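You operate a simulated robot arm through the tools that you are given. There is no shell and no other tool.

You are at the controls of a simulated robot arm. One attempt, no reset.

## Task
Put the thick pink ring in the grey collar and screw the cover on.
Fine: both thumb screws end tight. The other things stay put.

Only the result counts: the job must be done as asked and must still hold three seconds after the hand-in. Knocking over, shifting, dropping, spilling or breaking anything else fails it. A push-on lid holds only when it is set on centred and level and pressed home; a screw cap is set on level and turned clockwise until tight.

## Robot
A 7-joint arm with a two-finger parallel gripper, fixed in place. Base frame: the origin is at the foot of the arm, x ahead of it, y to its left, z up; the work surface is at about z = 0.85. Lengths are in m, angles in rad, forces in N, time in s.
With the tool pointing down near the work surface it reaches from about 0.42 to 0.9 m from the base axis. Its first joint turns from -2.496 to 2.496 rad. Payload 3 kg.
The TCP is the grasp point between the finger pads, 0.03 m short of the fingertips. In the tool frame z runs along the fingers and y along their closing line. Largest opening 0.094 m; finger width 0.028, thickness 0.01; the body of the gripper, 0.05 by 0.096 m, starts 0.055 m behind the TCP.
Orientation is that of the tool frame in the base frame, as [roll, pitch, yaw] about the fixed x, y, z axes, in that order (R = Rz(yaw) Ry(pitch) Rx(roll)). With the fingers straight down and closing along the base's y, the tool's x points along the base's -x, its y along +y and its z along -z.

## Interface
- The arm moves only by the tool send_rows. Its argument "deltas" is a list of rows, each a list of 7 numbers: the turn, a rotation vector about the tool's x, y, z in degrees, then the shift along the tool's x, y, z in m, then the gripper command, from -1 (fully open) to 1 (shut), values between in proportion. In form: [[wx, wy, wz, x, y, z, gripper], ...]. A call has 1 to 20 rows; each row shifts and turns the commanded pose from where the row before left it, along the tool's axes as they then stand. A row lasts 0.2 s, in which the tool goes at most 0.05 m and 0.15 rad; a call with a longer step from one row to the next is refused whole, and so is a gripper value outside its range. Where a pose cannot be reached the arm comes as near as it can. A force on the tool above 90 N (or 10 N above the force at the start of the call, whichever is more), or a blocked arm, ends the call early, and 0.2 s more pass. Each finger travels about 0.072 m/s and halts on what it meets, pressing with about 21 N; the grip force reading is that of the motor and also rises with nothing between the fingers. The clock runs only during rows and for 0.2 s after the last one: add rows that do not move to give the fingers time. It gives the time, the measured TCP pose, the force on the tool (base axes), the opening and the grip force at its end, in the units of the frame above (readings bear some noise), with the torque about the TCP (base axes, N m) and any sound that the robot's microphone picked up.
- Cameras (640 x 400 px; columns grow to the right, rows downward): "scene" is fixed at [0.0493, -0.6492, 1.5944]; the picture's right is [0.63, -0.78, 0.00], its down [-0.33, -0.27, -0.90] and it looks along [0.70, 0.57, -0.43] (base axes); focal length 311 px, centre (320, 200). "wrist" rides on the gripper at [0.076, 0.014, -0.103] in the tool frame; the picture's right is [-0.18, 0.98, 0.00], its down [-0.75, -0.14, -0.64] and it looks along [-0.63, -0.12, 0.77] (tool axes); focal length 243 px, centre (320, 200). There is no depth. A picture from a camera that has moved, and an enlarged one, comes with that camera's place and axes in the base frame and with its lens.
- snapshot(camera): a new picture of that camera. It takes no simulated time.
- close_up(camera, box): a new picture of the part [left, top, right, bottom] of that camera's present view, enlarged. It takes no simulated time.
- hand_in(): hands the job in; it is judged then, once.

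Places have to be worked out from the pictures, the camera data and where the tool is seen. Open the gripper and draw the arm clear of the work before you hand the job in, unless the task says otherwise.

The tools are called by a JSON object that holds its "name" and its "arguments". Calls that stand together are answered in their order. send_rows: Moves the arm, as the interface text tells. Its arguments: {"type":"object","properties":{"deltas":{"type":"array","items":{"type":"array","items":{"type":"number"}}}},"required":["deltas"]} The other tools are called the same way: snapshot (camera) takes a picture; close_up (camera, box) takes an enlarged picture of a part of a camera's view; hand_in () hands the job in.

At the start:

```text
clock: 0.0
position: [0.5935, 0.4052, 1.1533]
orientation: [3.14, -0.001, 3.141]
force: [0.5, -0.9, 0.7]
ft_torque: [-0.01, 0.02, 0.01]
width: 0.0942
grip_force: 0.0
```

scene: 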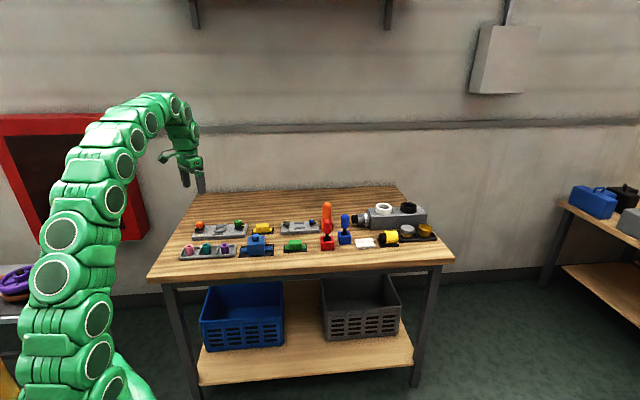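
wrist: 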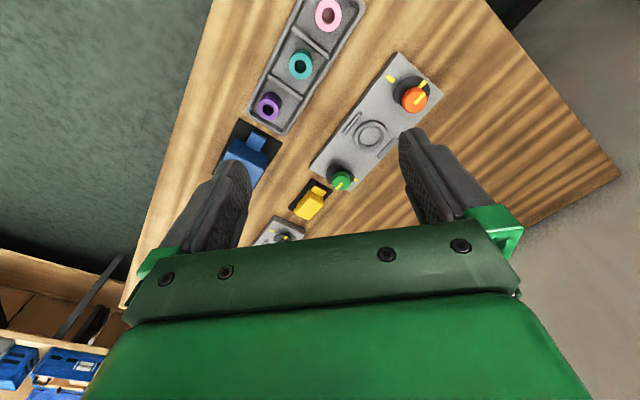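

I'll look at the scene in more detail first, to identify the rings, collar, cover and thumb screws.

{"name": "close_up", "arguments": {"camera": "scene", "box": [170, 190, 310, 270]}}

{"name": "close_up", "arguments": {"camera": "scene", "box": [310, 190, 450, 270]}}

{"name": "close_up", "arguments": {"camera": "wrist", "box": [200, 0, 480, 250]}}

```text
4.57 times, centred on (240, 230) of scene
camera zoom: at [0.0493, -0.6492, 1.5944], right [0.63, -0.78, 0.0], down [-0.33, -0.27, -0.9], along [0.7, 0.57, -0.43], focal length 1420 px, centre (686, 63)
```

zoom: 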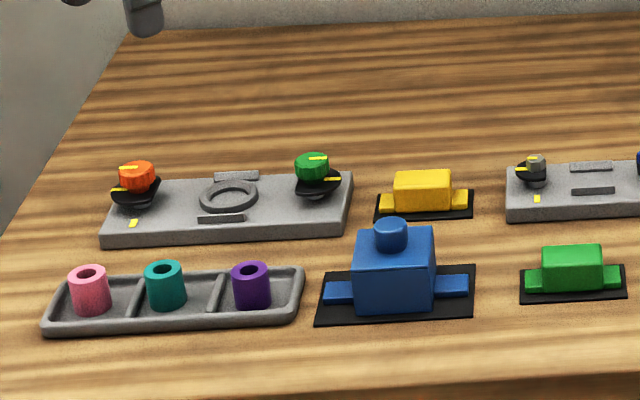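

```text
4.57 times, centred on (380, 230) of scene
camera zoom: at [0.0493, -0.6492, 1.5944], right [0.63, -0.78, 0.0], down [-0.33, -0.27, -0.9], along [0.7, 0.57, -0.43], focal length 1420 px, centre (46, 63)
```

zoom: 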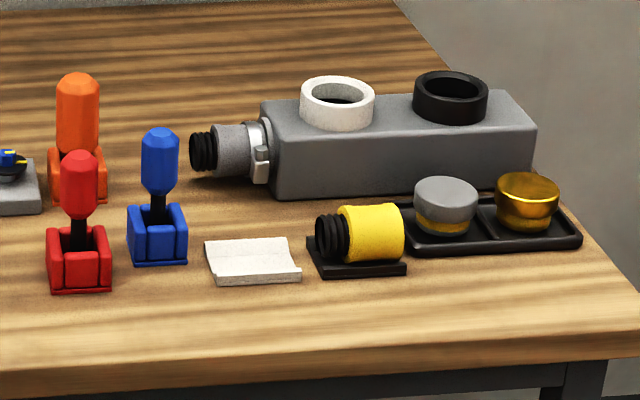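

```text
1.60 times, centred on (340, 125) of wrist
camera zoom: at [0.5169, 0.4196, 1.2545], right [0.18, 0.98, 0.0], down [0.75, -0.14, 0.64], along [0.63, -0.12, -0.77], focal length 388 px, centre (288, 320)
```

zoom: 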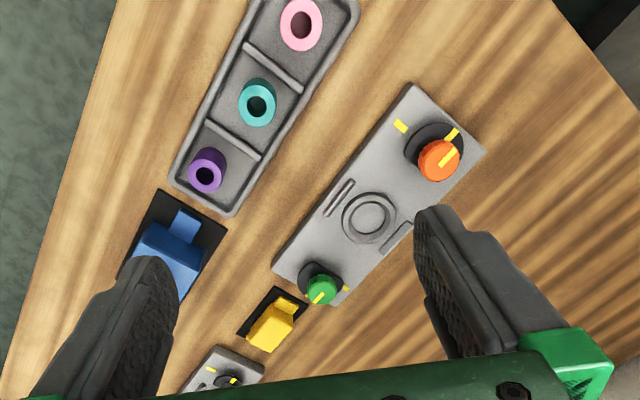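

The left plate carries a ring-shaped collar between an orange and a green thumb screw. The blue block with ears looks like its cover. I'll shift the wrist camera back and right for a better view of everything.

{"name": "send_rows", "arguments": {"deltas": [[0, 0, 0, 0.04, -0.02, 0, -1], [0, 0, 0, 0.04, -0.02, 0, -1], [0, 0, 0, 0.04, -0.02, 0, -1], [0, 0, 0, 0.02, -0.02, 0, -1]]}}

{"name": "snapshot", "arguments": {"camera": "wrist"}}

{"name": "close_up", "arguments": {"camera": "scene", "box": [180, 210, 250, 260]}}

{"name": "close_up", "arguments": {"camera": "scene", "box": [240, 210, 310, 260]}}

```text
clock: 1.0
position: [0.4524, 0.3263, 1.1536]
orientation: [-3.139, 0.001, 3.141]
force: [0.1, -1.1, 0.2]
ft_torque: [0.01, -0.04, 0.02]
width: 0.094
grip_force: 0.1
```

```text
taken
camera wrist: at [0.3763, 0.3402, 1.2555], right [0.18, 0.98, 0.0], down [0.75, -0.14, 0.64], along [0.63, -0.12, -0.77], focal length 243 px, centre (320, 200)
```

wrist: 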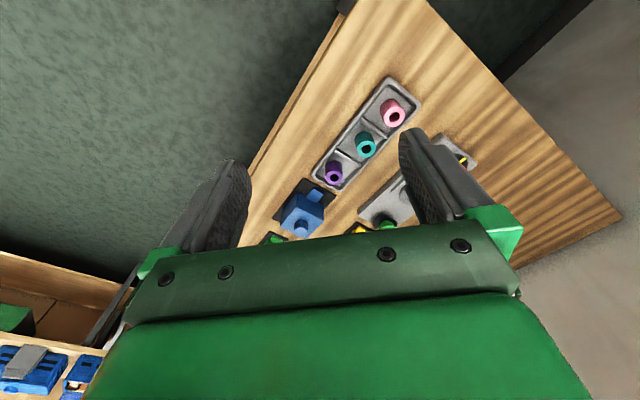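

```text
8.00 times, centred on (215, 235) of scene
camera zoom: at [0.0493, -0.6492, 1.5944], right [0.63, -0.78, 0.0], down [-0.33, -0.27, -0.9], along [0.7, 0.57, -0.43], focal length 2486 px, centre (1160, -80)
```

zoom: 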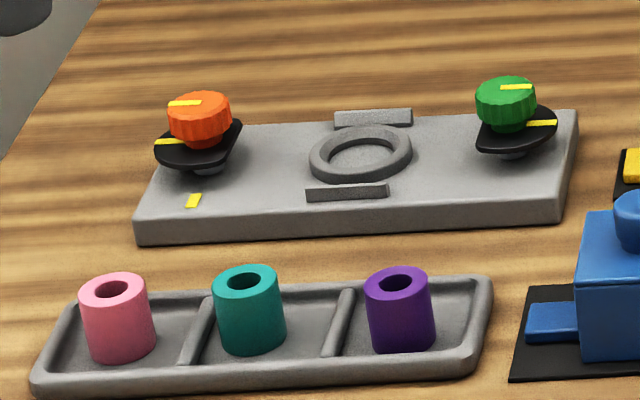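

```text
8.00 times, centred on (275, 235) of scene
camera zoom: at [0.0493, -0.6492, 1.5944], right [0.63, -0.78, 0.0], down [-0.33, -0.27, -0.9], along [0.7, 0.57, -0.43], focal length 2486 px, centre (680, -80)
```

zoom: 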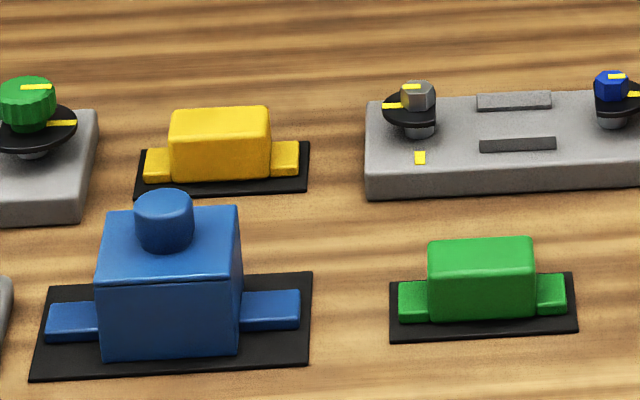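

The ring is near (0.533, 0.426), the collar near (0.705, 0.470), and the screws near (0.650, 0.530) and (0.766, 0.409). I'll hover over the plate, turned to its axis, for a good top view.

{"name": "send_rows", "arguments": {"deltas": [[0, 0, 0, -0.0354, 0.0199, 0.012, -1], [0, 0, 0, -0.0354, 0.0199, 0.012, -1], [0, 0, 0, -0.0354, 0.0199, 0.012, -1], [0, 0, 0, -0.0354, 0.0199, 0.012, -1], [0, 0, 0, -0.0354, 0.0199, 0.012, -1], [0, 0, 0, -0.0354, 0.0199, 0.012, -1], [0, 0, 0, -0.0354, 0.0199, 0.012, -1], [0, 0, -7.4, 0, 0, 0, -1], [0, 0, -7.4, 0, 0, 0, -1], [0, 0, -7.4, 0, 0, 0, -1], [0, 0, -7.4, 0, 0, 0, -1], [0, 0, -7.4, 0, 0, 0, -1], [0, 0, -7, 0, 0, 0, -1], [0, 0, 0, 0, 0, 0, -1]]}}

{"name": "snapshot", "arguments": {"camera": "wrist"}}

{"name": "close_up", "arguments": {"camera": "wrist", "box": [160, 0, 480, 200]}}

```text
clock: 4.0
position: [0.7, 0.4654, 1.0686]
orientation: [3.141, 0.001, -2.373]
force: [0.5, 0.6, -1.3]
ft_torque: [0.04, -0.02, -0.01]
width: 0.0939
grip_force: 0.0
```

```text
taken
camera wrist: at [0.6362, 0.4221, 1.1698], right [-0.55, 0.83, 0.0], down [0.64, 0.42, 0.64], along [0.54, 0.35, -0.77], focal length 243 px, centre (320, 200)
```

wrist: 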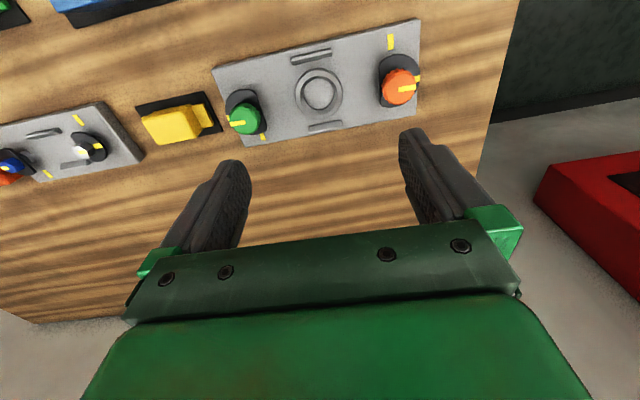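

```text
2.00 times, centred on (320, 100) of wrist
camera zoom: at [0.6362, 0.4221, 1.1698], right [-0.55, 0.83, 0.0], down [0.64, 0.42, 0.64], along [0.54, 0.35, -0.77], focal length 485 px, centre (320, 400)
```

zoom: 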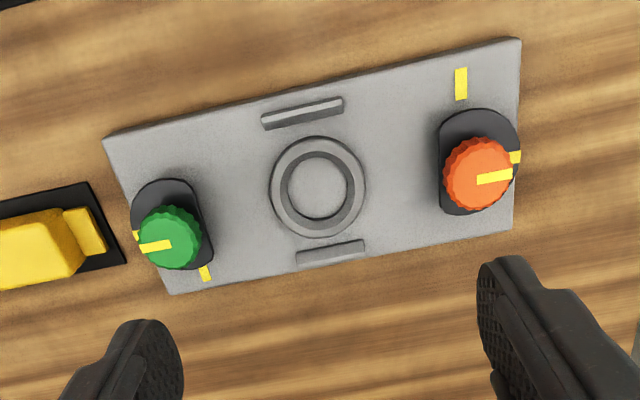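

The view shows the collar at about (0.708, 0.470), with the plate marks 270° clockwise from the present pointers. Next I hover over the pink ring to fix its place and size.

{"name": "send_rows", "arguments": {"deltas": [[0, 0, 0, 0.0293, 0.0175, 0.01, -1], [0, 0, 0, 0.0293, 0.0175, 0.01, -1], [0, 0, 0, 0.0293, 0.0175, 0.01, -1], [0, 0, 0, 0.0293, 0.0175, 0.01, -1], [0, 0, 0, 0.0293, 0.0175, 0.01, -1], [0, 0, 0, 0, 0, 0, -1]]}}

{"name": "snapshot", "arguments": {"camera": "wrist"}}

{"name": "close_up", "arguments": {"camera": "wrist", "box": [160, 0, 480, 200]}}

{"name": "close_up", "arguments": {"camera": "scene", "box": [170, 190, 310, 270]}}

```text
clock: 5.4
position: [0.5338, 0.4258, 1.02]
orientation: [3.141, 0.0, -2.374]
force: [-0.9, 0.3, 0.6]
ft_torque: [-0.01, -0.01, 0.02]
width: 0.0939
grip_force: 0.1
```

```text
taken
camera wrist: at [0.4701, 0.3836, 1.1204], right [-0.55, 0.83, 0.0], down [0.64, 0.42, 0.64], along [0.54, 0.35, -0.77], focal length 243 px, centre (320, 200)
```

wrist: 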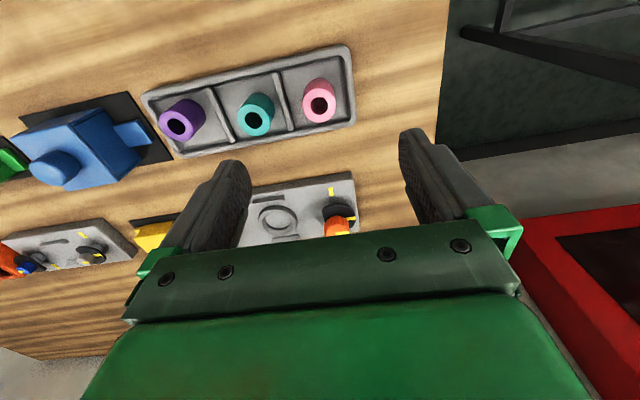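

```text
2.00 times, centred on (320, 100) of wrist
camera zoom: at [0.4701, 0.3836, 1.1204], right [-0.55, 0.83, 0.0], down [0.64, 0.42, 0.64], along [0.54, 0.35, -0.77], focal length 485 px, centre (320, 400)
```

zoom: 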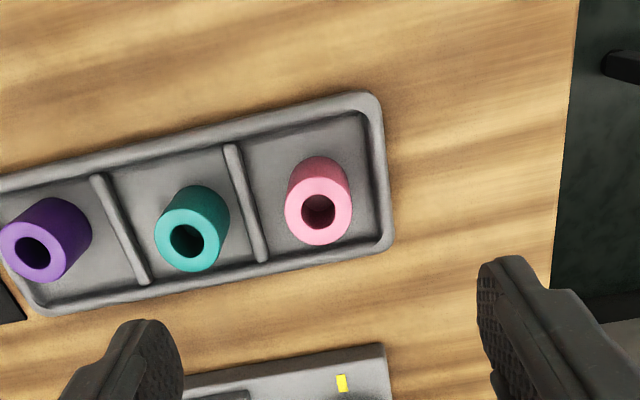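

```text
4.57 times, centred on (240, 230) of scene
camera zoom: at [0.0493, -0.6492, 1.5944], right [0.63, -0.78, 0.0], down [-0.33, -0.27, -0.9], along [0.7, 0.57, -0.43], focal length 1420 px, centre (686, 63)
```

zoom: 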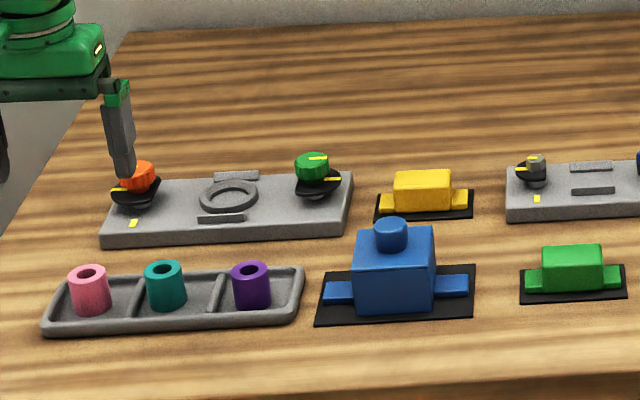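

Pink ring top is at about (0.535, 0.426, 0.889) with diameter ~0.032. I narrow the fingers to ~0.055 and descend to just above it, then check.

{"name": "send_rows", "arguments": {"deltas": [[0, 0, 0, 0, 0, 0, -0.17], [0, 0, 0, -0.0012, -0.0006, 0, -0.17], [0, 0, 0, 0, 0, 0.03, -0.17], [0, 0, 0, 0, 0, 0.03, -0.17], [0, 0, 0, 0, 0, 0.02, -0.17], [0, 0, 0, 0, 0, 0, -0.17]]}}

{"name": "snapshot", "arguments": {"camera": "wrist"}}

{"name": "close_up", "arguments": {"camera": "scene", "box": [170, 210, 240, 260]}}

```text
clock: 6.8
position: [0.5385, 0.4273, 0.9398]
orientation: [3.142, 0.001, -2.374]
force: [0.3, -0.3, -0.1]
ft_torque: [-0.03, -0.01, 0.0]
width: 0.0549
grip_force: 0.0
```

```text
taken
camera wrist: at [0.4731, 0.3834, 1.0408], right [-0.55, 0.83, 0.0], down [0.64, 0.42, 0.64], along [0.54, 0.35, -0.77], focal length 243 px, centre (320, 200)
```

wrist: 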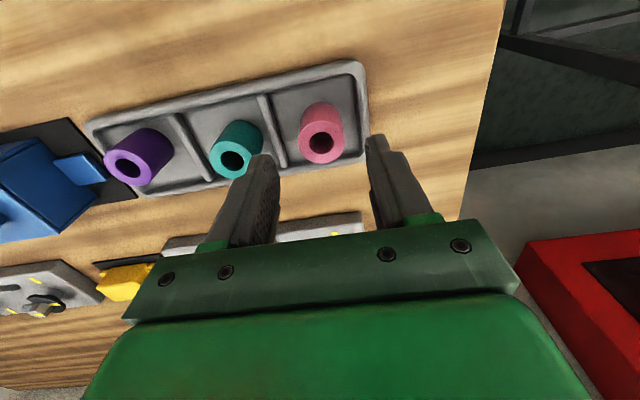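

```text
8.00 times, centred on (205, 235) of scene
camera zoom: at [0.0493, -0.6492, 1.5944], right [0.63, -0.78, 0.0], down [-0.33, -0.27, -0.9], along [0.7, 0.57, -0.43], focal length 2486 px, centre (1240, -80)
```

zoom: 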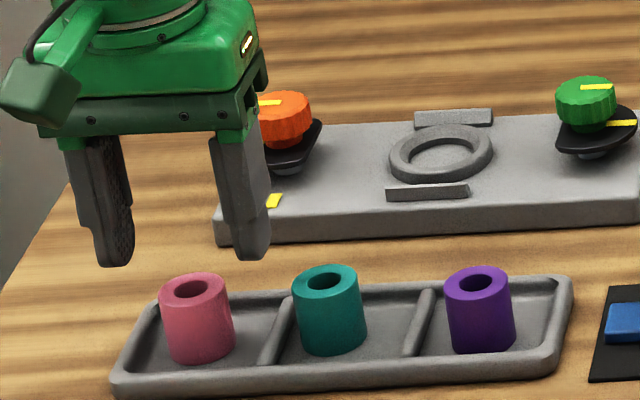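

The ring sits at about (0.536, 0.426), centred under the fingers. I descend to TCP z≈0.900 and close on its upper part.

{"name": "send_rows", "arguments": {"deltas": [[0, 0, 0, 0, 0, 0.02, -0.17], [0, 0, 0, 0, 0, 0.02, -0.17], [0, 0, 0, 0, 0, 0, -0.17], [0, 0, 0, 0, 0, 0, 0.1], [0, 0, 0, 0, 0, 0, 0.3], [0, 0, 0, 0, 0, 0, 0.7], [0, 0, 0, 0, 0, 0, 0.7]]}}

{"name": "snapshot", "arguments": {"camera": "wrist"}}

{"name": "close_up", "arguments": {"camera": "scene", "box": [170, 210, 240, 260]}}

```text
clock: 8.4
position: [0.5371, 0.4257, 0.8972]
orientation: [-3.142, 0.001, -2.375]
force: [0.3, -0.1, 3.2]
ft_torque: [0.02, 0.02, 0.02]
width: 0.0298
grip_force: 21.1
```

```text
taken
camera wrist: at [0.4717, 0.3832, 1.0003], right [-0.55, 0.83, 0.0], down [0.64, 0.42, 0.64], along [0.54, 0.35, -0.77], focal length 243 px, centre (320, 200)
```

wrist: 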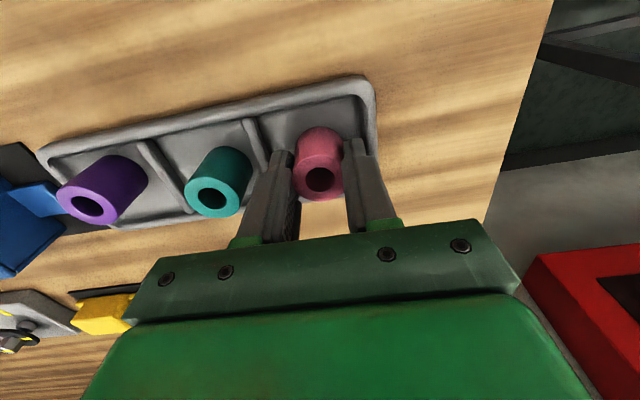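

```text
8.00 times, centred on (205, 235) of scene
camera zoom: at [0.0493, -0.6492, 1.5944], right [0.63, -0.78, 0.0], down [-0.33, -0.27, -0.9], along [0.7, 0.57, -0.43], focal length 2486 px, centre (1240, -80)
```

zoom: 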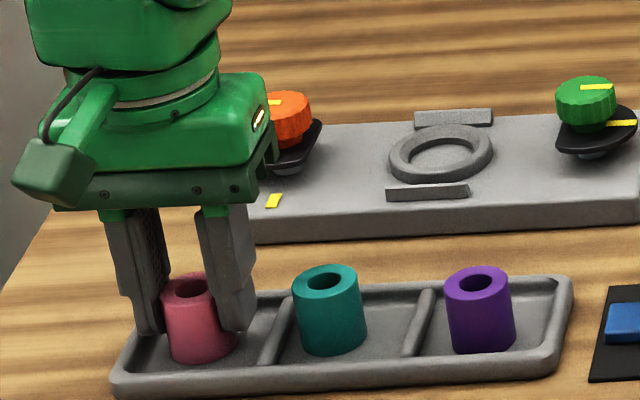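

The ring is gripped (width 0.030) and centred. I lift it and carry it above the collar.

{"name": "send_rows", "arguments": {"deltas": [[0, 0, 0, 0, 0, -0.02, 0.7], [0, 0, 0, 0, 0, -0.03, 0.7], [0, 0, 0, 0, 0, -0.033, 0.7], [0, 0, 0, -0.0308, -0.0174, 0, 0.7], [0, 0, 0, -0.0308, -0.0174, 0, 0.7], [0, 0, 0, -0.0308, -0.0174, 0, 0.7], [0, 0, 0, -0.0308, -0.0174, 0, 0.7], [0, 0, 0, -0.0306, -0.0172, 0, 0.7], [0, 0, 0, 0, 0, 0.03, 0.7], [0, 0, 0, 0, 0, 0, 0.7]]}}

{"name": "snapshot", "arguments": {"camera": "wrist"}}

{"name": "close_up", "arguments": {"camera": "wrist", "box": [220, 50, 420, 230]}}

{"name": "close_up", "arguments": {"camera": "scene", "box": [180, 200, 250, 250]}}

```text
clock: 10.6
position: [0.7042, 0.4737, 0.9516]
orientation: [-3.141, -0.001, -2.375]
force: [-0.3, 0.3, -0.8]
ft_torque: [0.01, -0.02, 0.03]
width: 0.0141
grip_force: 0.0
```

```text
taken
camera wrist: at [0.6408, 0.4287, 1.0528], right [-0.55, 0.83, 0.0], down [0.64, 0.42, 0.64], along [0.54, 0.35, -0.77], focal length 243 px, centre (320, 200)
```

wrist: 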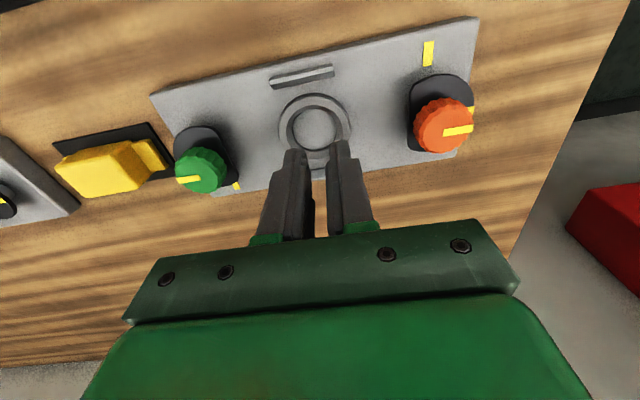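

```text
2.22 times, centred on (320, 140) of wrist
camera zoom: at [0.6408, 0.4287, 1.0528], right [-0.55, 0.83, 0.0], down [0.64, 0.42, 0.64], along [0.54, 0.35, -0.77], focal length 539 px, centre (320, 333)
```

zoom: 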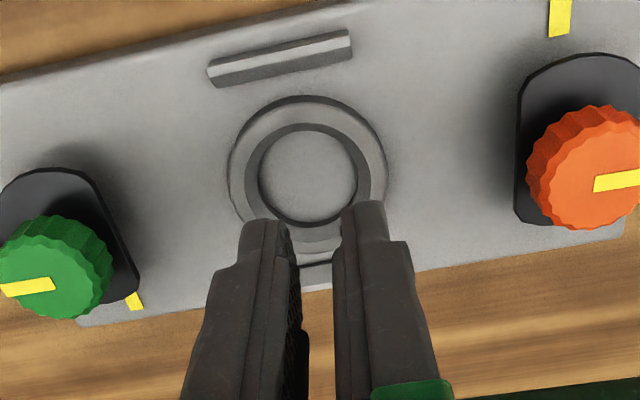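

```text
8.00 times, centred on (215, 225) of scene
camera zoom: at [0.0493, -0.6492, 1.5944], right [0.63, -0.78, 0.0], down [-0.33, -0.27, -0.9], along [0.7, 0.57, -0.43], focal length 2486 px, centre (1160, 0)
```

zoom: 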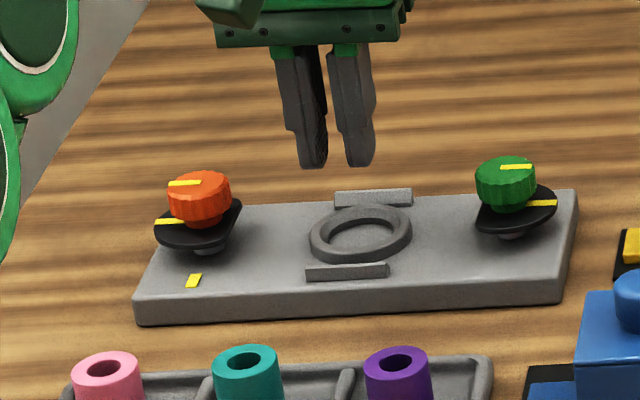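

The ring slipped out on the lift and is still standing in its tray compartment, so my grip was not right. I go back above it with the fingers open and compare the fingertips directly against the ring top in both views.

{"name": "send_rows", "arguments": {"deltas": [[0, 0, 0, 0, 0, -0.03, 0], [0, 0, 0, 0.0308, 0.0174, 0, -0.17], [0, 0, 0, 0.0308, 0.0174, 0, -0.17], [0, 0, 0, 0.0308, 0.0174, 0, -0.17], [0, 0, 0, 0.0308, 0.0174, 0, -0.17], [0, 0, 0, 0.0306, 0.0172, 0, -0.17], [0, 0, 0, 0, 0, 0.03, -0.17], [0, 0, 0, 0, 0, 0.02, -0.17], [0, 0, 0, 0, 0, 0, -0.17]]}}

{"name": "close_up", "arguments": {"camera": "wrist", "box": [220, 50, 420, 230]}}

{"name": "close_up", "arguments": {"camera": "scene", "box": [170, 215, 220, 255]}}

```text
clock: 12.6
position: [0.5345, 0.4281, 0.9326]
orientation: [3.14, 0.0, -2.375]
force: [0.7, -0.6, -0.2]
ft_torque: [0.0, -0.01, -0.02]
width: 0.0549
grip_force: 0.1
```

```text
2.22 times, centred on (320, 140) of wrist
camera zoom: at [0.4696, 0.3846, 1.0336], right [-0.55, 0.83, 0.0], down [0.64, 0.42, 0.64], along [0.54, 0.35, -0.77], focal length 539 px, centre (320, 333)
```

zoom: 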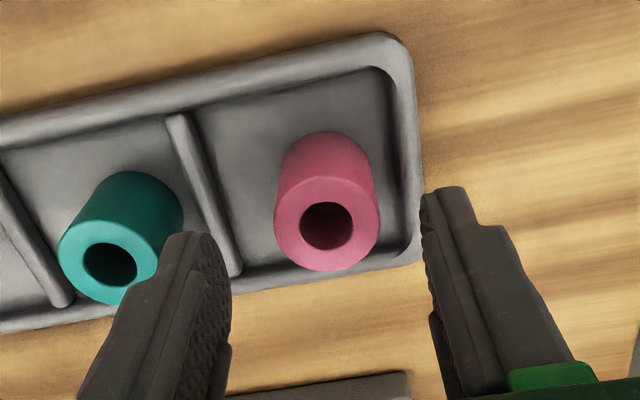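

```text
10.00 times, centred on (195, 235) of scene
camera zoom: at [0.0493, -0.6492, 1.5944], right [0.63, -0.78, 0.0], down [-0.33, -0.27, -0.9], along [0.7, 0.57, -0.43], focal length 3107 px, centre (1570, -150)
```

zoom: 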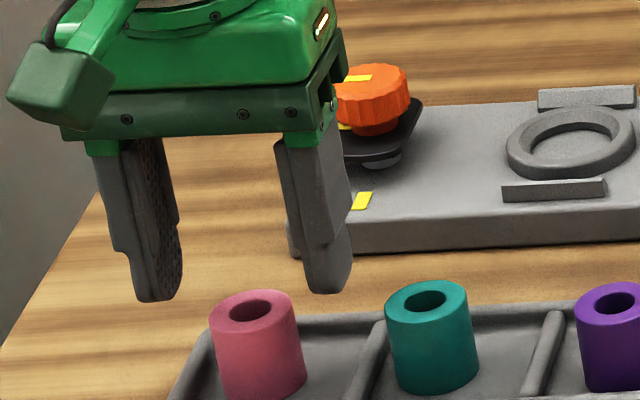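

Comparing both views, the ring is nearly under the fingers, about 4 mm toward the camera and 2 mm toward +y. Its top is nearer z≈0.90, so the floor of the tray is higher than I assumed. I'll recentre, go less deep, grip fully and lift only 6 mm to check.

{"name": "send_rows", "arguments": {"deltas": [[0, 0, 0, 0.004, 0.002, 0, -0.17], [0, 0, 0, 0, 0, 0.013, -0.17], [0, 0, 0, 0, 0, 0.013, -0.17], [0, 0, 0, 0, 0, 0, -0.17], [0, 0, 0, 0, 0, 0, 0.1], [0, 0, 0, 0, 0, 0, 0.5], [0, 0, 0, 0, 0, 0, 1], [0, 0, 0, 0, 0, 0, 1], [0, 0, 0, 0, 0, 0, 1]]}}

{"name": "close_up", "arguments": {"camera": "wrist", "box": [220, 50, 420, 230]}}

{"name": "close_up", "arguments": {"camera": "scene", "box": [170, 215, 220, 255]}}

```text
clock: 14.6
position: [0.5319, 0.4261, 0.9054]
orientation: [3.141, 0.001, -2.374]
force: [0.5, -0.2, 0.0]
ft_torque: [0.01, 0.01, -0.01]
width: 0.0297
grip_force: 21.0
```

```text
2.22 times, centred on (320, 140) of wrist
camera zoom: at [0.4666, 0.3831, 1.0074], right [-0.55, 0.83, 0.0], down [0.64, 0.42, 0.64], along [0.54, 0.35, -0.77], focal length 539 px, centre (320, 333)
```

zoom: 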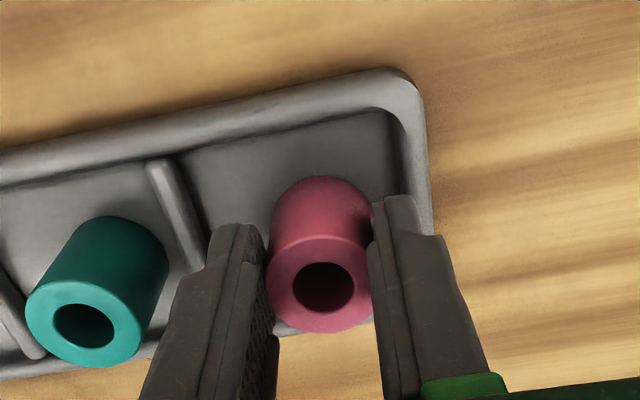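

```text
10.00 times, centred on (195, 235) of scene
camera zoom: at [0.0493, -0.6492, 1.5944], right [0.63, -0.78, 0.0], down [-0.33, -0.27, -0.9], along [0.7, 0.57, -0.43], focal length 3107 px, centre (1570, -150)
```

zoom: 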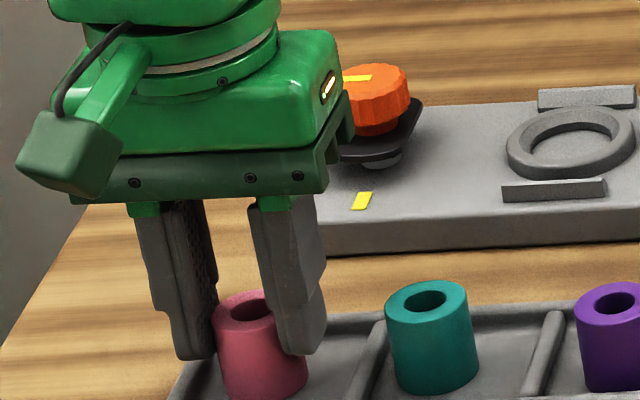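

The grip reads 0.0297 again, with full force and no contact on the tray. I lift slowly and check.

{"name": "send_rows", "arguments": {"deltas": [[0, 0, 0, 0, 0, -0.002, 1], [0, 0, 0, 0, 0, -0.002, 1], [0, 0, 0, 0, 0, -0.002, 1], [0, 0, 0, 0, 0, -0.002, 1], [0, 0, 0, 0, 0, -0.002, 1]]}}

{"name": "close_up", "arguments": {"camera": "scene", "box": [170, 215, 220, 255]}}

{"name": "close_up", "arguments": {"camera": "wrist", "box": [220, 50, 420, 230]}}

```text
clock: 15.8
position: [0.532, 0.4251, 0.9166]
orientation: [-3.141, 0.0, -2.374]
force: [-0.3, -0.3, -0.6]
ft_torque: [-0.01, 0.0, -0.02]
width: 0.0297
grip_force: 21.2
```

```text
10.00 times, centred on (195, 235) of scene
camera zoom: at [0.0493, -0.6492, 1.5944], right [0.63, -0.78, 0.0], down [-0.33, -0.27, -0.9], along [0.7, 0.57, -0.43], focal length 3107 px, centre (1570, -150)
```

zoom: 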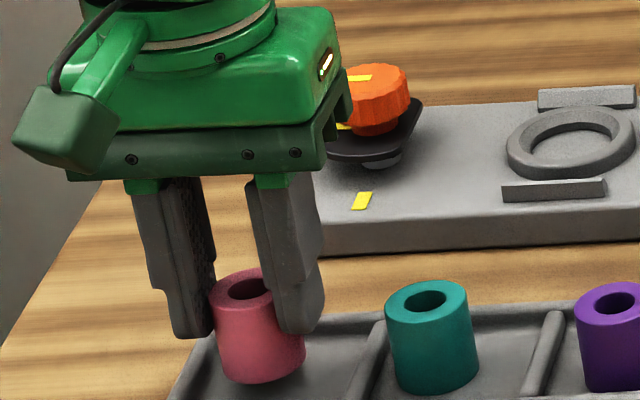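

```text
2.22 times, centred on (320, 140) of wrist
camera zoom: at [0.467, 0.382, 1.0179], right [-0.55, 0.84, 0.0], down [0.64, 0.42, 0.64], along [0.54, 0.35, -0.77], focal length 539 px, centre (320, 333)
```

zoom: 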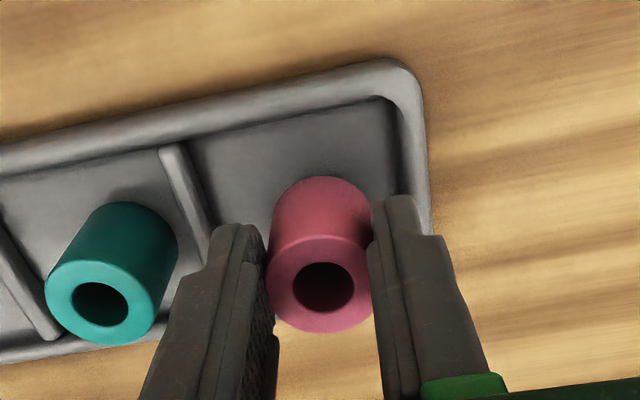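

The ring is held firmly now. I lift and carry it slowly to above the collar.

{"name": "send_rows", "arguments": {"deltas": [[0, 0, 0, 0, 0, -0.012, 1], [0, 0, 0, 0, 0, -0.012, 1], [0, 0, 0, 0, 0, -0.012, 1], [0, 0, 0, 0, 0, -0.012, 1], [0, 0, 0, -0.0128, -0.00766, 0, 1], [0, 0, 0, -0.0128, -0.00766, 0, 1], [0, 0, 0, -0.0128, -0.00766, 0, 1], [0, 0, 0, -0.0128, -0.00766, 0, 1], [0, 0, 0, -0.0128, -0.00766, 0, 1], [0, 0, 0, -0.0128, -0.00766, 0, 1], [0, 0, 0, -0.0128, -0.00766, 0, 1], [0, 0, 0, -0.0128, -0.00766, 0, 1], [0, 0, 0, -0.0128, -0.00766, 0, 1], [0, 0, 0, -0.0128, -0.00766, 0, 1], [0, 0, 0, -0.0128, -0.00766, 0, 1], [0, 0, 0, -0.0128, -0.00766, 0, 1], [0, 0, 0, 0, 0, 0, 1], [0, 0, 0, 0, 0, 0.015, 1], [0, 0, 0, 0, 0, 0, 1]]}}

{"name": "close_up", "arguments": {"camera": "scene", "box": [190, 200, 240, 240]}}

{"name": "close_up", "arguments": {"camera": "wrist", "box": [220, 50, 420, 230]}}

```text
clock: 19.8
position: [0.7067, 0.4655, 0.9478]
orientation: [3.141, 0.001, -2.373]
force: [0.1, 0.2, 0.2]
ft_torque: [-0.01, -0.05, 0.01]
width: 0.0294
grip_force: 21.1
```

```text
10.00 times, centred on (215, 220) of scene
camera zoom: at [0.0493, -0.6492, 1.5944], right [0.63, -0.78, 0.0], down [-0.33, -0.27, -0.9], along [0.7, 0.57, -0.43], focal length 3107 px, centre (1370, 0)
```

zoom: 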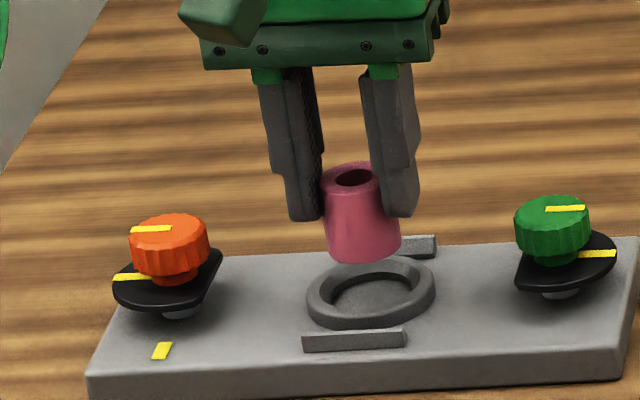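

```text
2.22 times, centred on (320, 140) of wrist
camera zoom: at [0.6421, 0.4218, 1.0497], right [-0.55, 0.83, 0.0], down [0.64, 0.42, 0.64], along [0.54, 0.35, -0.77], focal length 539 px, centre (320, 333)
```

zoom: 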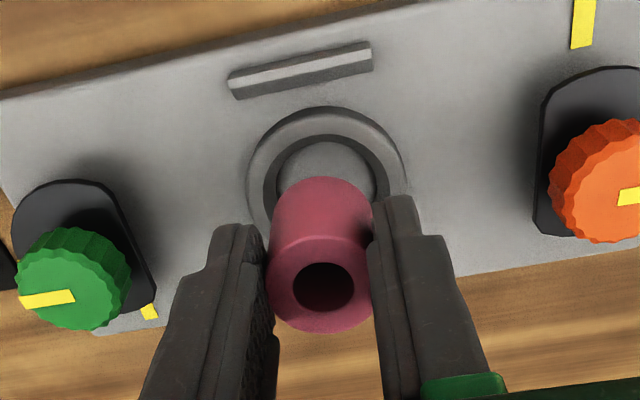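

The ring is above the collar. Both views suggest it must come ~6 mm nearer to the camera side, so I shift that and lower by 6 mm before comparing again.

{"name": "send_rows", "arguments": {"deltas": [[0, 0, 0, 0.006, 0, 0, 1], [0, 0, 0, 0, 0, 0.006, 1], [0, 0, 0, 0, 0, 0, 1]]}}

{"name": "close_up", "arguments": {"camera": "scene", "box": [200, 210, 230, 234]}}

{"name": "close_up", "arguments": {"camera": "wrist", "box": [260, 70, 380, 170]}}

```text
clock: 20.6
position: [0.7022, 0.4608, 0.9419]
orientation: [-3.14, 0.001, -2.373]
force: [0.0, 0.7, -1.6]
ft_torque: [0.0, 0.01, 0.02]
width: 0.0296
grip_force: 21.2
```

```text
16.00 times, centred on (215, 222) of scene
camera zoom: at [0.0493, -0.6492, 1.5944], right [0.63, -0.78, 0.0], down [-0.33, -0.27, -0.9], along [0.7, 0.57, -0.43], focal length 4971 px, centre (2000, -152)
```

zoom: 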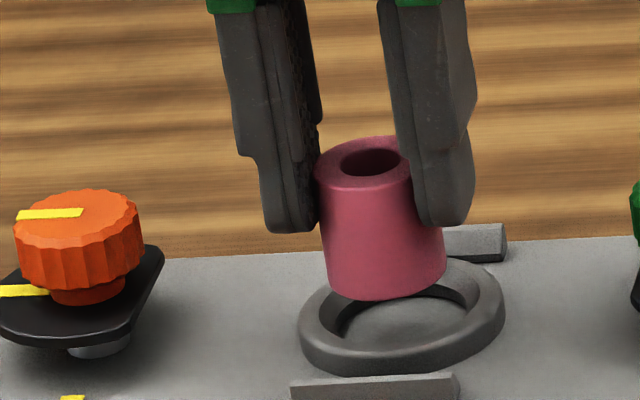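

```text
4.00 times, centred on (320, 120) of wrist
camera zoom: at [0.6368, 0.4176, 1.0441], right [-0.55, 0.83, 0.0], down [0.64, 0.42, 0.64], along [0.54, 0.35, -0.77], focal length 970 px, centre (320, 520)
```

zoom: 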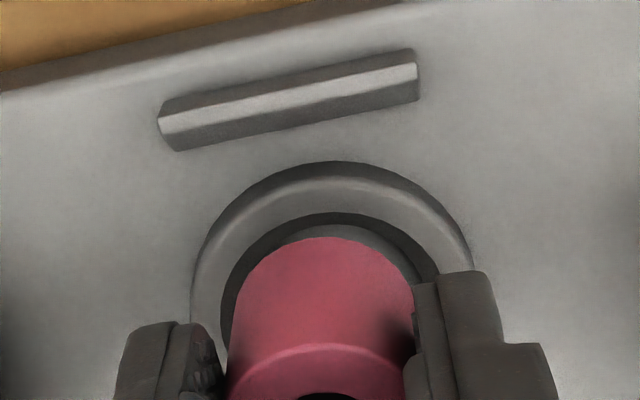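

The corrected geometry (fingertips as reference) puts the collar top at z≈0.88, about 7 mm below the ring's bottom, with the ring centred to within ~2 mm. I lower it gently in small steps and check.

{"name": "send_rows", "arguments": {"deltas": [[0, 0, 0, 0.001, 0, 0.002, 1], [0, 0, 0, 0, 0, 0.002, 1], [0, 0, 0, 0, 0, 0.002, 1], [0, 0, 0, 0, 0, 0, 1]]}}

{"name": "close_up", "arguments": {"camera": "scene", "box": [200, 210, 230, 234]}}

{"name": "close_up", "arguments": {"camera": "wrist", "box": [260, 70, 380, 170]}}

```text
clock: 21.6
position: [0.7018, 0.4603, 0.9378]
orientation: [-3.141, 0.0, -2.374]
force: [-0.5, 0.7, 0.0]
ft_torque: [0.0, -0.01, -0.03]
width: 0.0296
grip_force: 21.1
```

```text
16.00 times, centred on (215, 222) of scene
camera zoom: at [0.0493, -0.6492, 1.5944], right [0.63, -0.78, 0.0], down [-0.33, -0.27, -0.9], along [0.7, 0.57, -0.43], focal length 4971 px, centre (2000, -152)
```

zoom: 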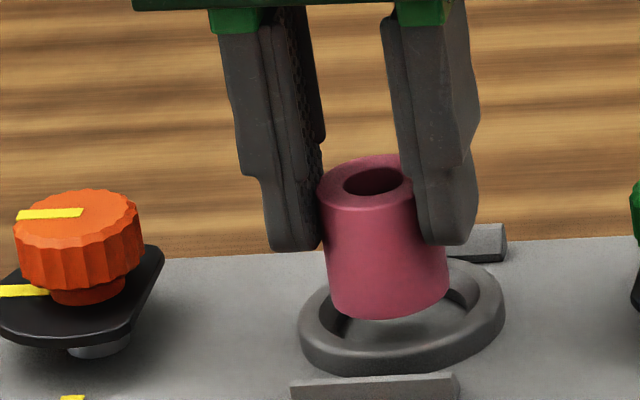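

```text
4.00 times, centred on (320, 120) of wrist
camera zoom: at [0.6365, 0.417, 1.0383], right [-0.55, 0.83, 0.0], down [0.64, 0.42, 0.64], along [0.54, 0.35, -0.77], focal length 970 px, centre (320, 520)
```

zoom: 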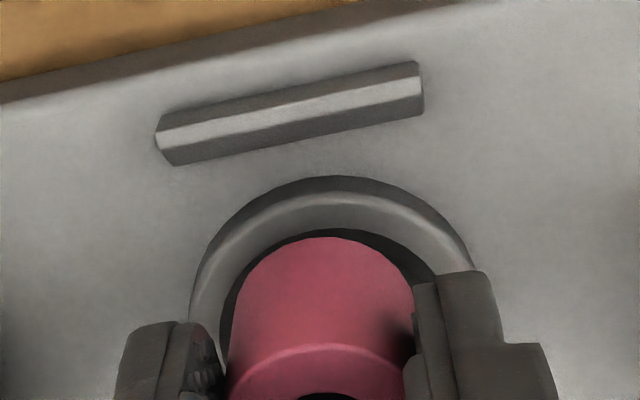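

Ring is now about level with the collar rim; the wrist view shows only a thin gap on the camera side, so I shift it ~4.5 mm away from the camera and recheck before lowering.

{"name": "send_rows", "arguments": {"deltas": [[0, 0, 0, -0.0025, -0.0003, 0, 1], [0, 0, 0, -0.002, -0.0002, 0, 1], [0, 0, 0, 0, 0, 0, 1]]}}

{"name": "close_up", "arguments": {"camera": "scene", "box": [200, 210, 230, 234]}}

{"name": "close_up", "arguments": {"camera": "wrist", "box": [260, 70, 380, 170]}}

```text
clock: 22.4
position: [0.7055, 0.4635, 0.938]
orientation: [3.141, 0.001, -2.374]
force: [-0.6, 0.1, -0.2]
ft_torque: [0.04, 0.04, 0.01]
width: 0.0295
grip_force: 21.3
```

```text
16.00 times, centred on (215, 222) of scene
camera zoom: at [0.0493, -0.6492, 1.5944], right [0.63, -0.78, 0.0], down [-0.33, -0.27, -0.9], along [0.7, 0.57, -0.43], focal length 4971 px, centre (2000, -152)
```

zoom: 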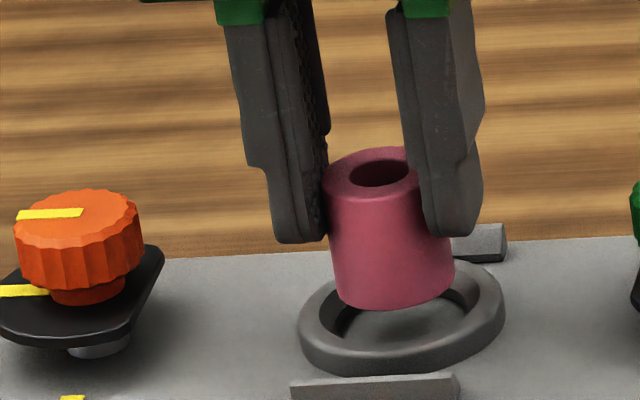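

```text
4.00 times, centred on (320, 120) of wrist
camera zoom: at [0.6402, 0.42, 1.0384], right [-0.55, 0.83, 0.0], down [0.64, 0.42, 0.64], along [0.54, 0.35, -0.77], focal length 970 px, centre (320, 520)
```

zoom: 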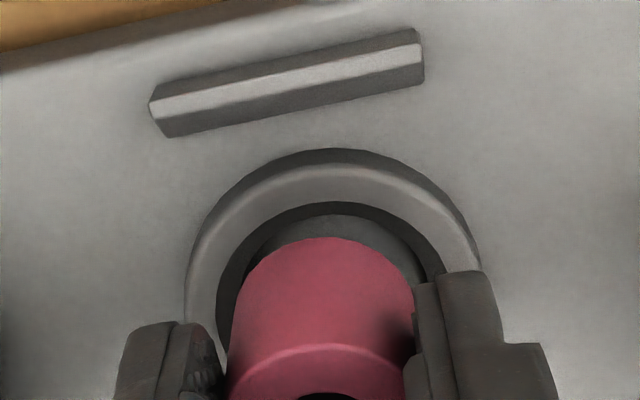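

Now well centred in both views (within ~1–2 mm). I lower further in 2 mm steps.

{"name": "send_rows", "arguments": {"deltas": [[0, 0, 0, 0, 0, 0.002, 1], [0, 0, 0, 0, 0, 0.002, 1], [0, 0, 0, 0, 0, 0.002, 1], [0, 0, 0, 0, 0, 0, 1]]}}

{"name": "close_up", "arguments": {"camera": "scene", "box": [200, 210, 230, 234]}}

{"name": "close_up", "arguments": {"camera": "wrist", "box": [260, 70, 380, 170]}}

```text
clock: 23.4
position: [0.704, 0.4623, 0.9306]
orientation: [-3.141, 0.001, -2.373]
force: [-1.2, -0.3, -0.7]
ft_torque: [-0.04, 0.03, -0.03]
width: 0.0297
grip_force: 20.6
```

```text
16.00 times, centred on (215, 222) of scene
camera zoom: at [0.0493, -0.6492, 1.5944], right [0.63, -0.78, 0.0], down [-0.33, -0.27, -0.9], along [0.7, 0.57, -0.43], focal length 4971 px, centre (2000, -152)
```

zoom: 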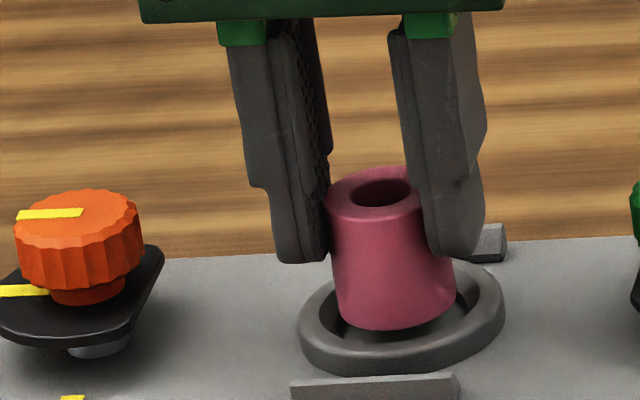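

```text
4.00 times, centred on (320, 120) of wrist
camera zoom: at [0.6399, 0.4199, 1.0322], right [-0.55, 0.83, 0.0], down [0.64, 0.42, 0.64], along [0.54, 0.35, -0.77], focal length 970 px, centre (320, 520)
```

zoom: 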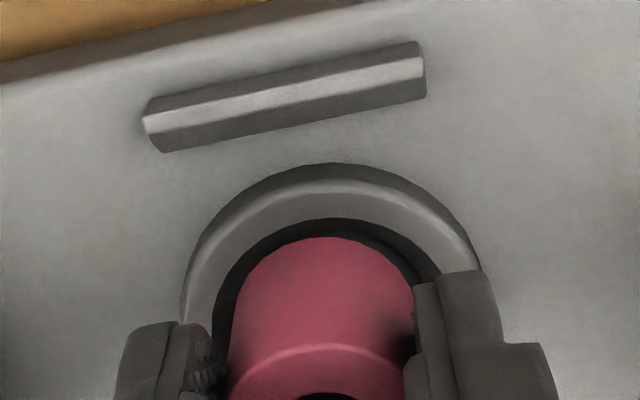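

The ring is entering the hole with clearance. I shift 1 mm more away from the camera and keep lowering.

{"name": "send_rows", "arguments": {"deltas": [[0, 0, 0, -0.001, 0, 0.002, 1], [0, 0, 0, 0, 0, 0.002, 1], [0, 0, 0, 0, 0, 0, 1]]}}

{"name": "close_up", "arguments": {"camera": "scene", "box": [200, 210, 230, 234]}}

{"name": "close_up", "arguments": {"camera": "wrist", "box": [260, 70, 380, 170]}}

```text
clock: 24.2
position: [0.7065, 0.4651, 0.9273]
orientation: [3.142, 0.001, -2.372]
force: [0.6, 0.0, -0.4]
ft_torque: [-0.03, 0.04, -0.02]
width: 0.0296
grip_force: 20.9
```

```text
16.00 times, centred on (215, 222) of scene
camera zoom: at [0.0493, -0.6492, 1.5944], right [0.63, -0.78, 0.0], down [-0.33, -0.27, -0.9], along [0.7, 0.57, -0.43], focal length 4971 px, centre (2000, -152)
```

zoom: 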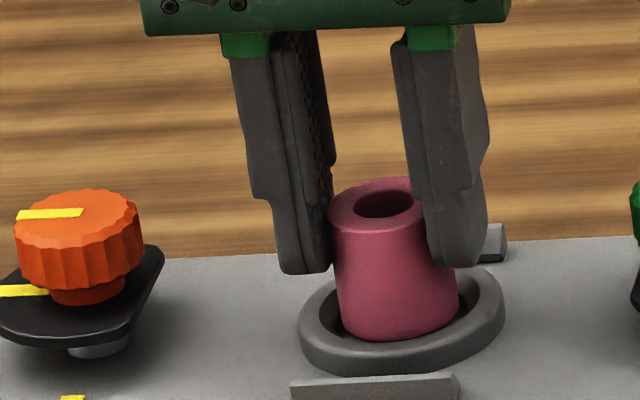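

```text
4.00 times, centred on (320, 120) of wrist
camera zoom: at [0.6409, 0.4211, 1.0277], right [-0.55, 0.83, 0.0], down [0.64, 0.42, 0.64], along [0.54, 0.35, -0.77], focal length 970 px, centre (320, 520)
```

zoom: 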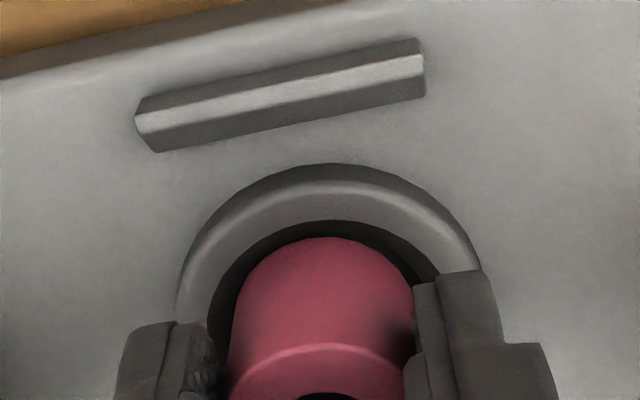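

The ring is in the hole. I lower the last millimetres in 1 mm steps, watching for contact.

{"name": "send_rows", "arguments": {"deltas": [[0, 0, 0, -0.0005, 0, 0.001, 1], [0, 0, 0, 0, 0, 0.001, 1], [0, 0, 0, 0, 0, 0.001, 1], [0, 0, 0, 0, 0, 0, 1]]}}

{"name": "close_up", "arguments": {"camera": "scene", "box": [200, 210, 230, 234]}}

{"name": "close_up", "arguments": {"camera": "wrist", "box": [260, 70, 380, 170]}}

```text
clock: 25.2
position: [0.7066, 0.4659, 0.9234]
orientation: [-3.141, 0.0, -2.375]
force: [-0.3, -0.4, -1.5]
ft_torque: [0.02, 0.04, 0.04]
width: 0.0296
grip_force: 21.3
```

```text
16.00 times, centred on (215, 222) of scene
camera zoom: at [0.0493, -0.6492, 1.5944], right [0.63, -0.78, 0.0], down [-0.33, -0.27, -0.9], along [0.7, 0.57, -0.43], focal length 4971 px, centre (2000, -152)
```

zoom: 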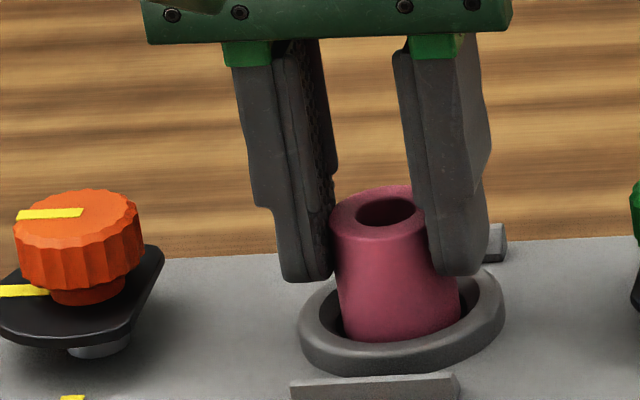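

```text
4.00 times, centred on (320, 120) of wrist
camera zoom: at [0.6414, 0.4216, 1.0247], right [-0.55, 0.83, 0.0], down [0.64, 0.42, 0.64], along [0.54, 0.35, -0.77], focal length 970 px, centre (320, 520)
```

zoom: 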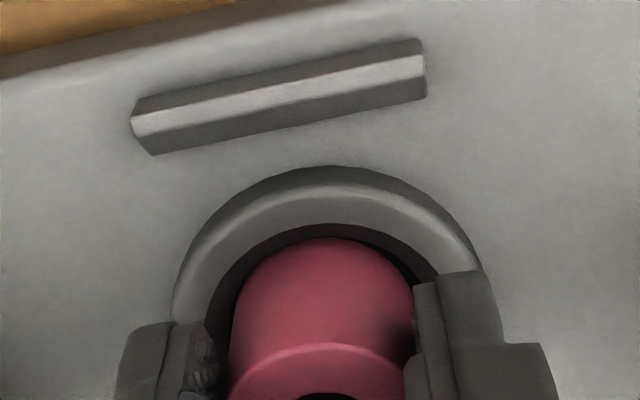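

No contact yet; I continue down 3 mm with a slight shift away.

{"name": "send_rows", "arguments": {"deltas": [[0, 0, 0, -0.001, 0, 0.001, 1], [0, 0, 0, 0, 0, 0.001, 1], [0, 0, 0, 0, 0, 0.001, 1], [0, 0, 0, 0, 0, 0, 1]]}}

{"name": "close_up", "arguments": {"camera": "scene", "box": [200, 210, 230, 234]}}

{"name": "close_up", "arguments": {"camera": "wrist", "box": [260, 70, 380, 170]}}

```text
clock: 26.2
position: [0.7074, 0.4668, 0.9207]
orientation: [3.141, 0.001, -2.373]
force: [-0.7, -0.5, -1.0]
ft_torque: [0.02, 0.02, -0.01]
width: 0.0299
grip_force: 20.8
```

```text
16.00 times, centred on (215, 222) of scene
camera zoom: at [0.0493, -0.6492, 1.5944], right [0.63, -0.78, 0.0], down [-0.33, -0.27, -0.9], along [0.7, 0.57, -0.43], focal length 4971 px, centre (2000, -152)
```

zoom: 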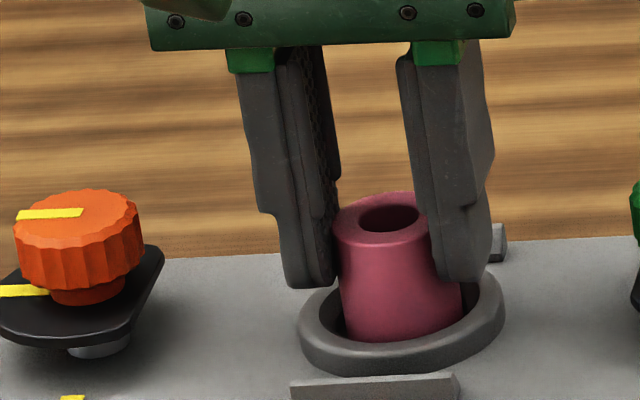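

```text
4.00 times, centred on (320, 120) of wrist
camera zoom: at [0.6425, 0.4223, 1.0221], right [-0.55, 0.83, 0.0], down [0.64, 0.42, 0.64], along [0.54, 0.35, -0.77], focal length 970 px, centre (320, 520)
```

zoom: 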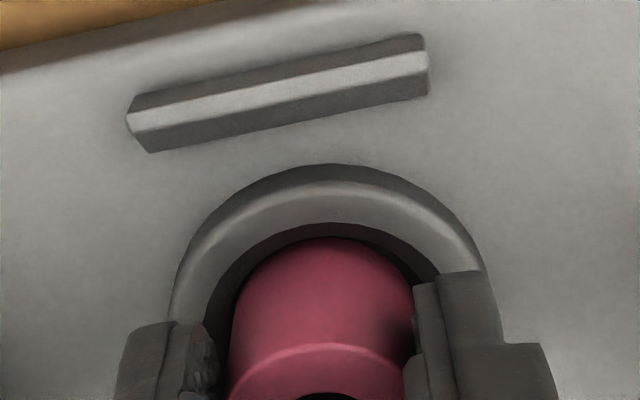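

Still free and centred in the scene view. I continue in 1 mm steps to find the floor.

{"name": "send_rows", "arguments": {"deltas": [[0, 0, 0, -0.0005, 0, 0.001, 1], [0, 0, 0, 0, 0, 0.001, 1], [0, 0, 0, 0, 0, 0, 1]]}}

{"name": "close_up", "arguments": {"camera": "scene", "box": [200, 210, 230, 234]}}

{"name": "close_up", "arguments": {"camera": "wrist", "box": [260, 70, 380, 170]}}

```text
clock: 27.0
position: [0.7073, 0.4662, 0.9181]
orientation: [3.141, 0.001, -2.372]
force: [2.9, -0.5, 14.3]
ft_torque: [0.07, -0.21, -0.03]
width: 0.0296
grip_force: 20.8
```

```text
16.00 times, centred on (215, 222) of scene
camera zoom: at [0.0493, -0.6492, 1.5944], right [0.63, -0.78, 0.0], down [-0.33, -0.27, -0.9], along [0.7, 0.57, -0.43], focal length 4971 px, centre (2000, -152)
```

zoom: 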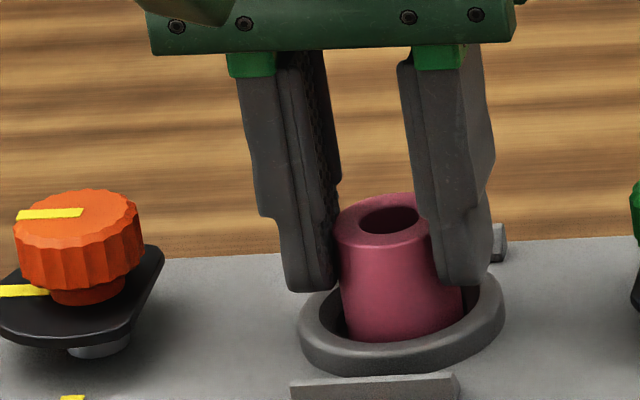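

```text
4.00 times, centred on (320, 120) of wrist
camera zoom: at [0.6426, 0.4226, 1.0204], right [-0.55, 0.83, 0.0], down [0.64, 0.42, 0.64], along [0.54, 0.35, -0.77], focal length 970 px, centre (320, 520)
```

zoom: 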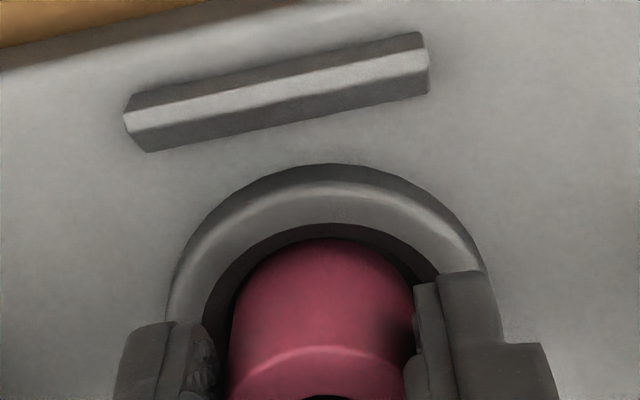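

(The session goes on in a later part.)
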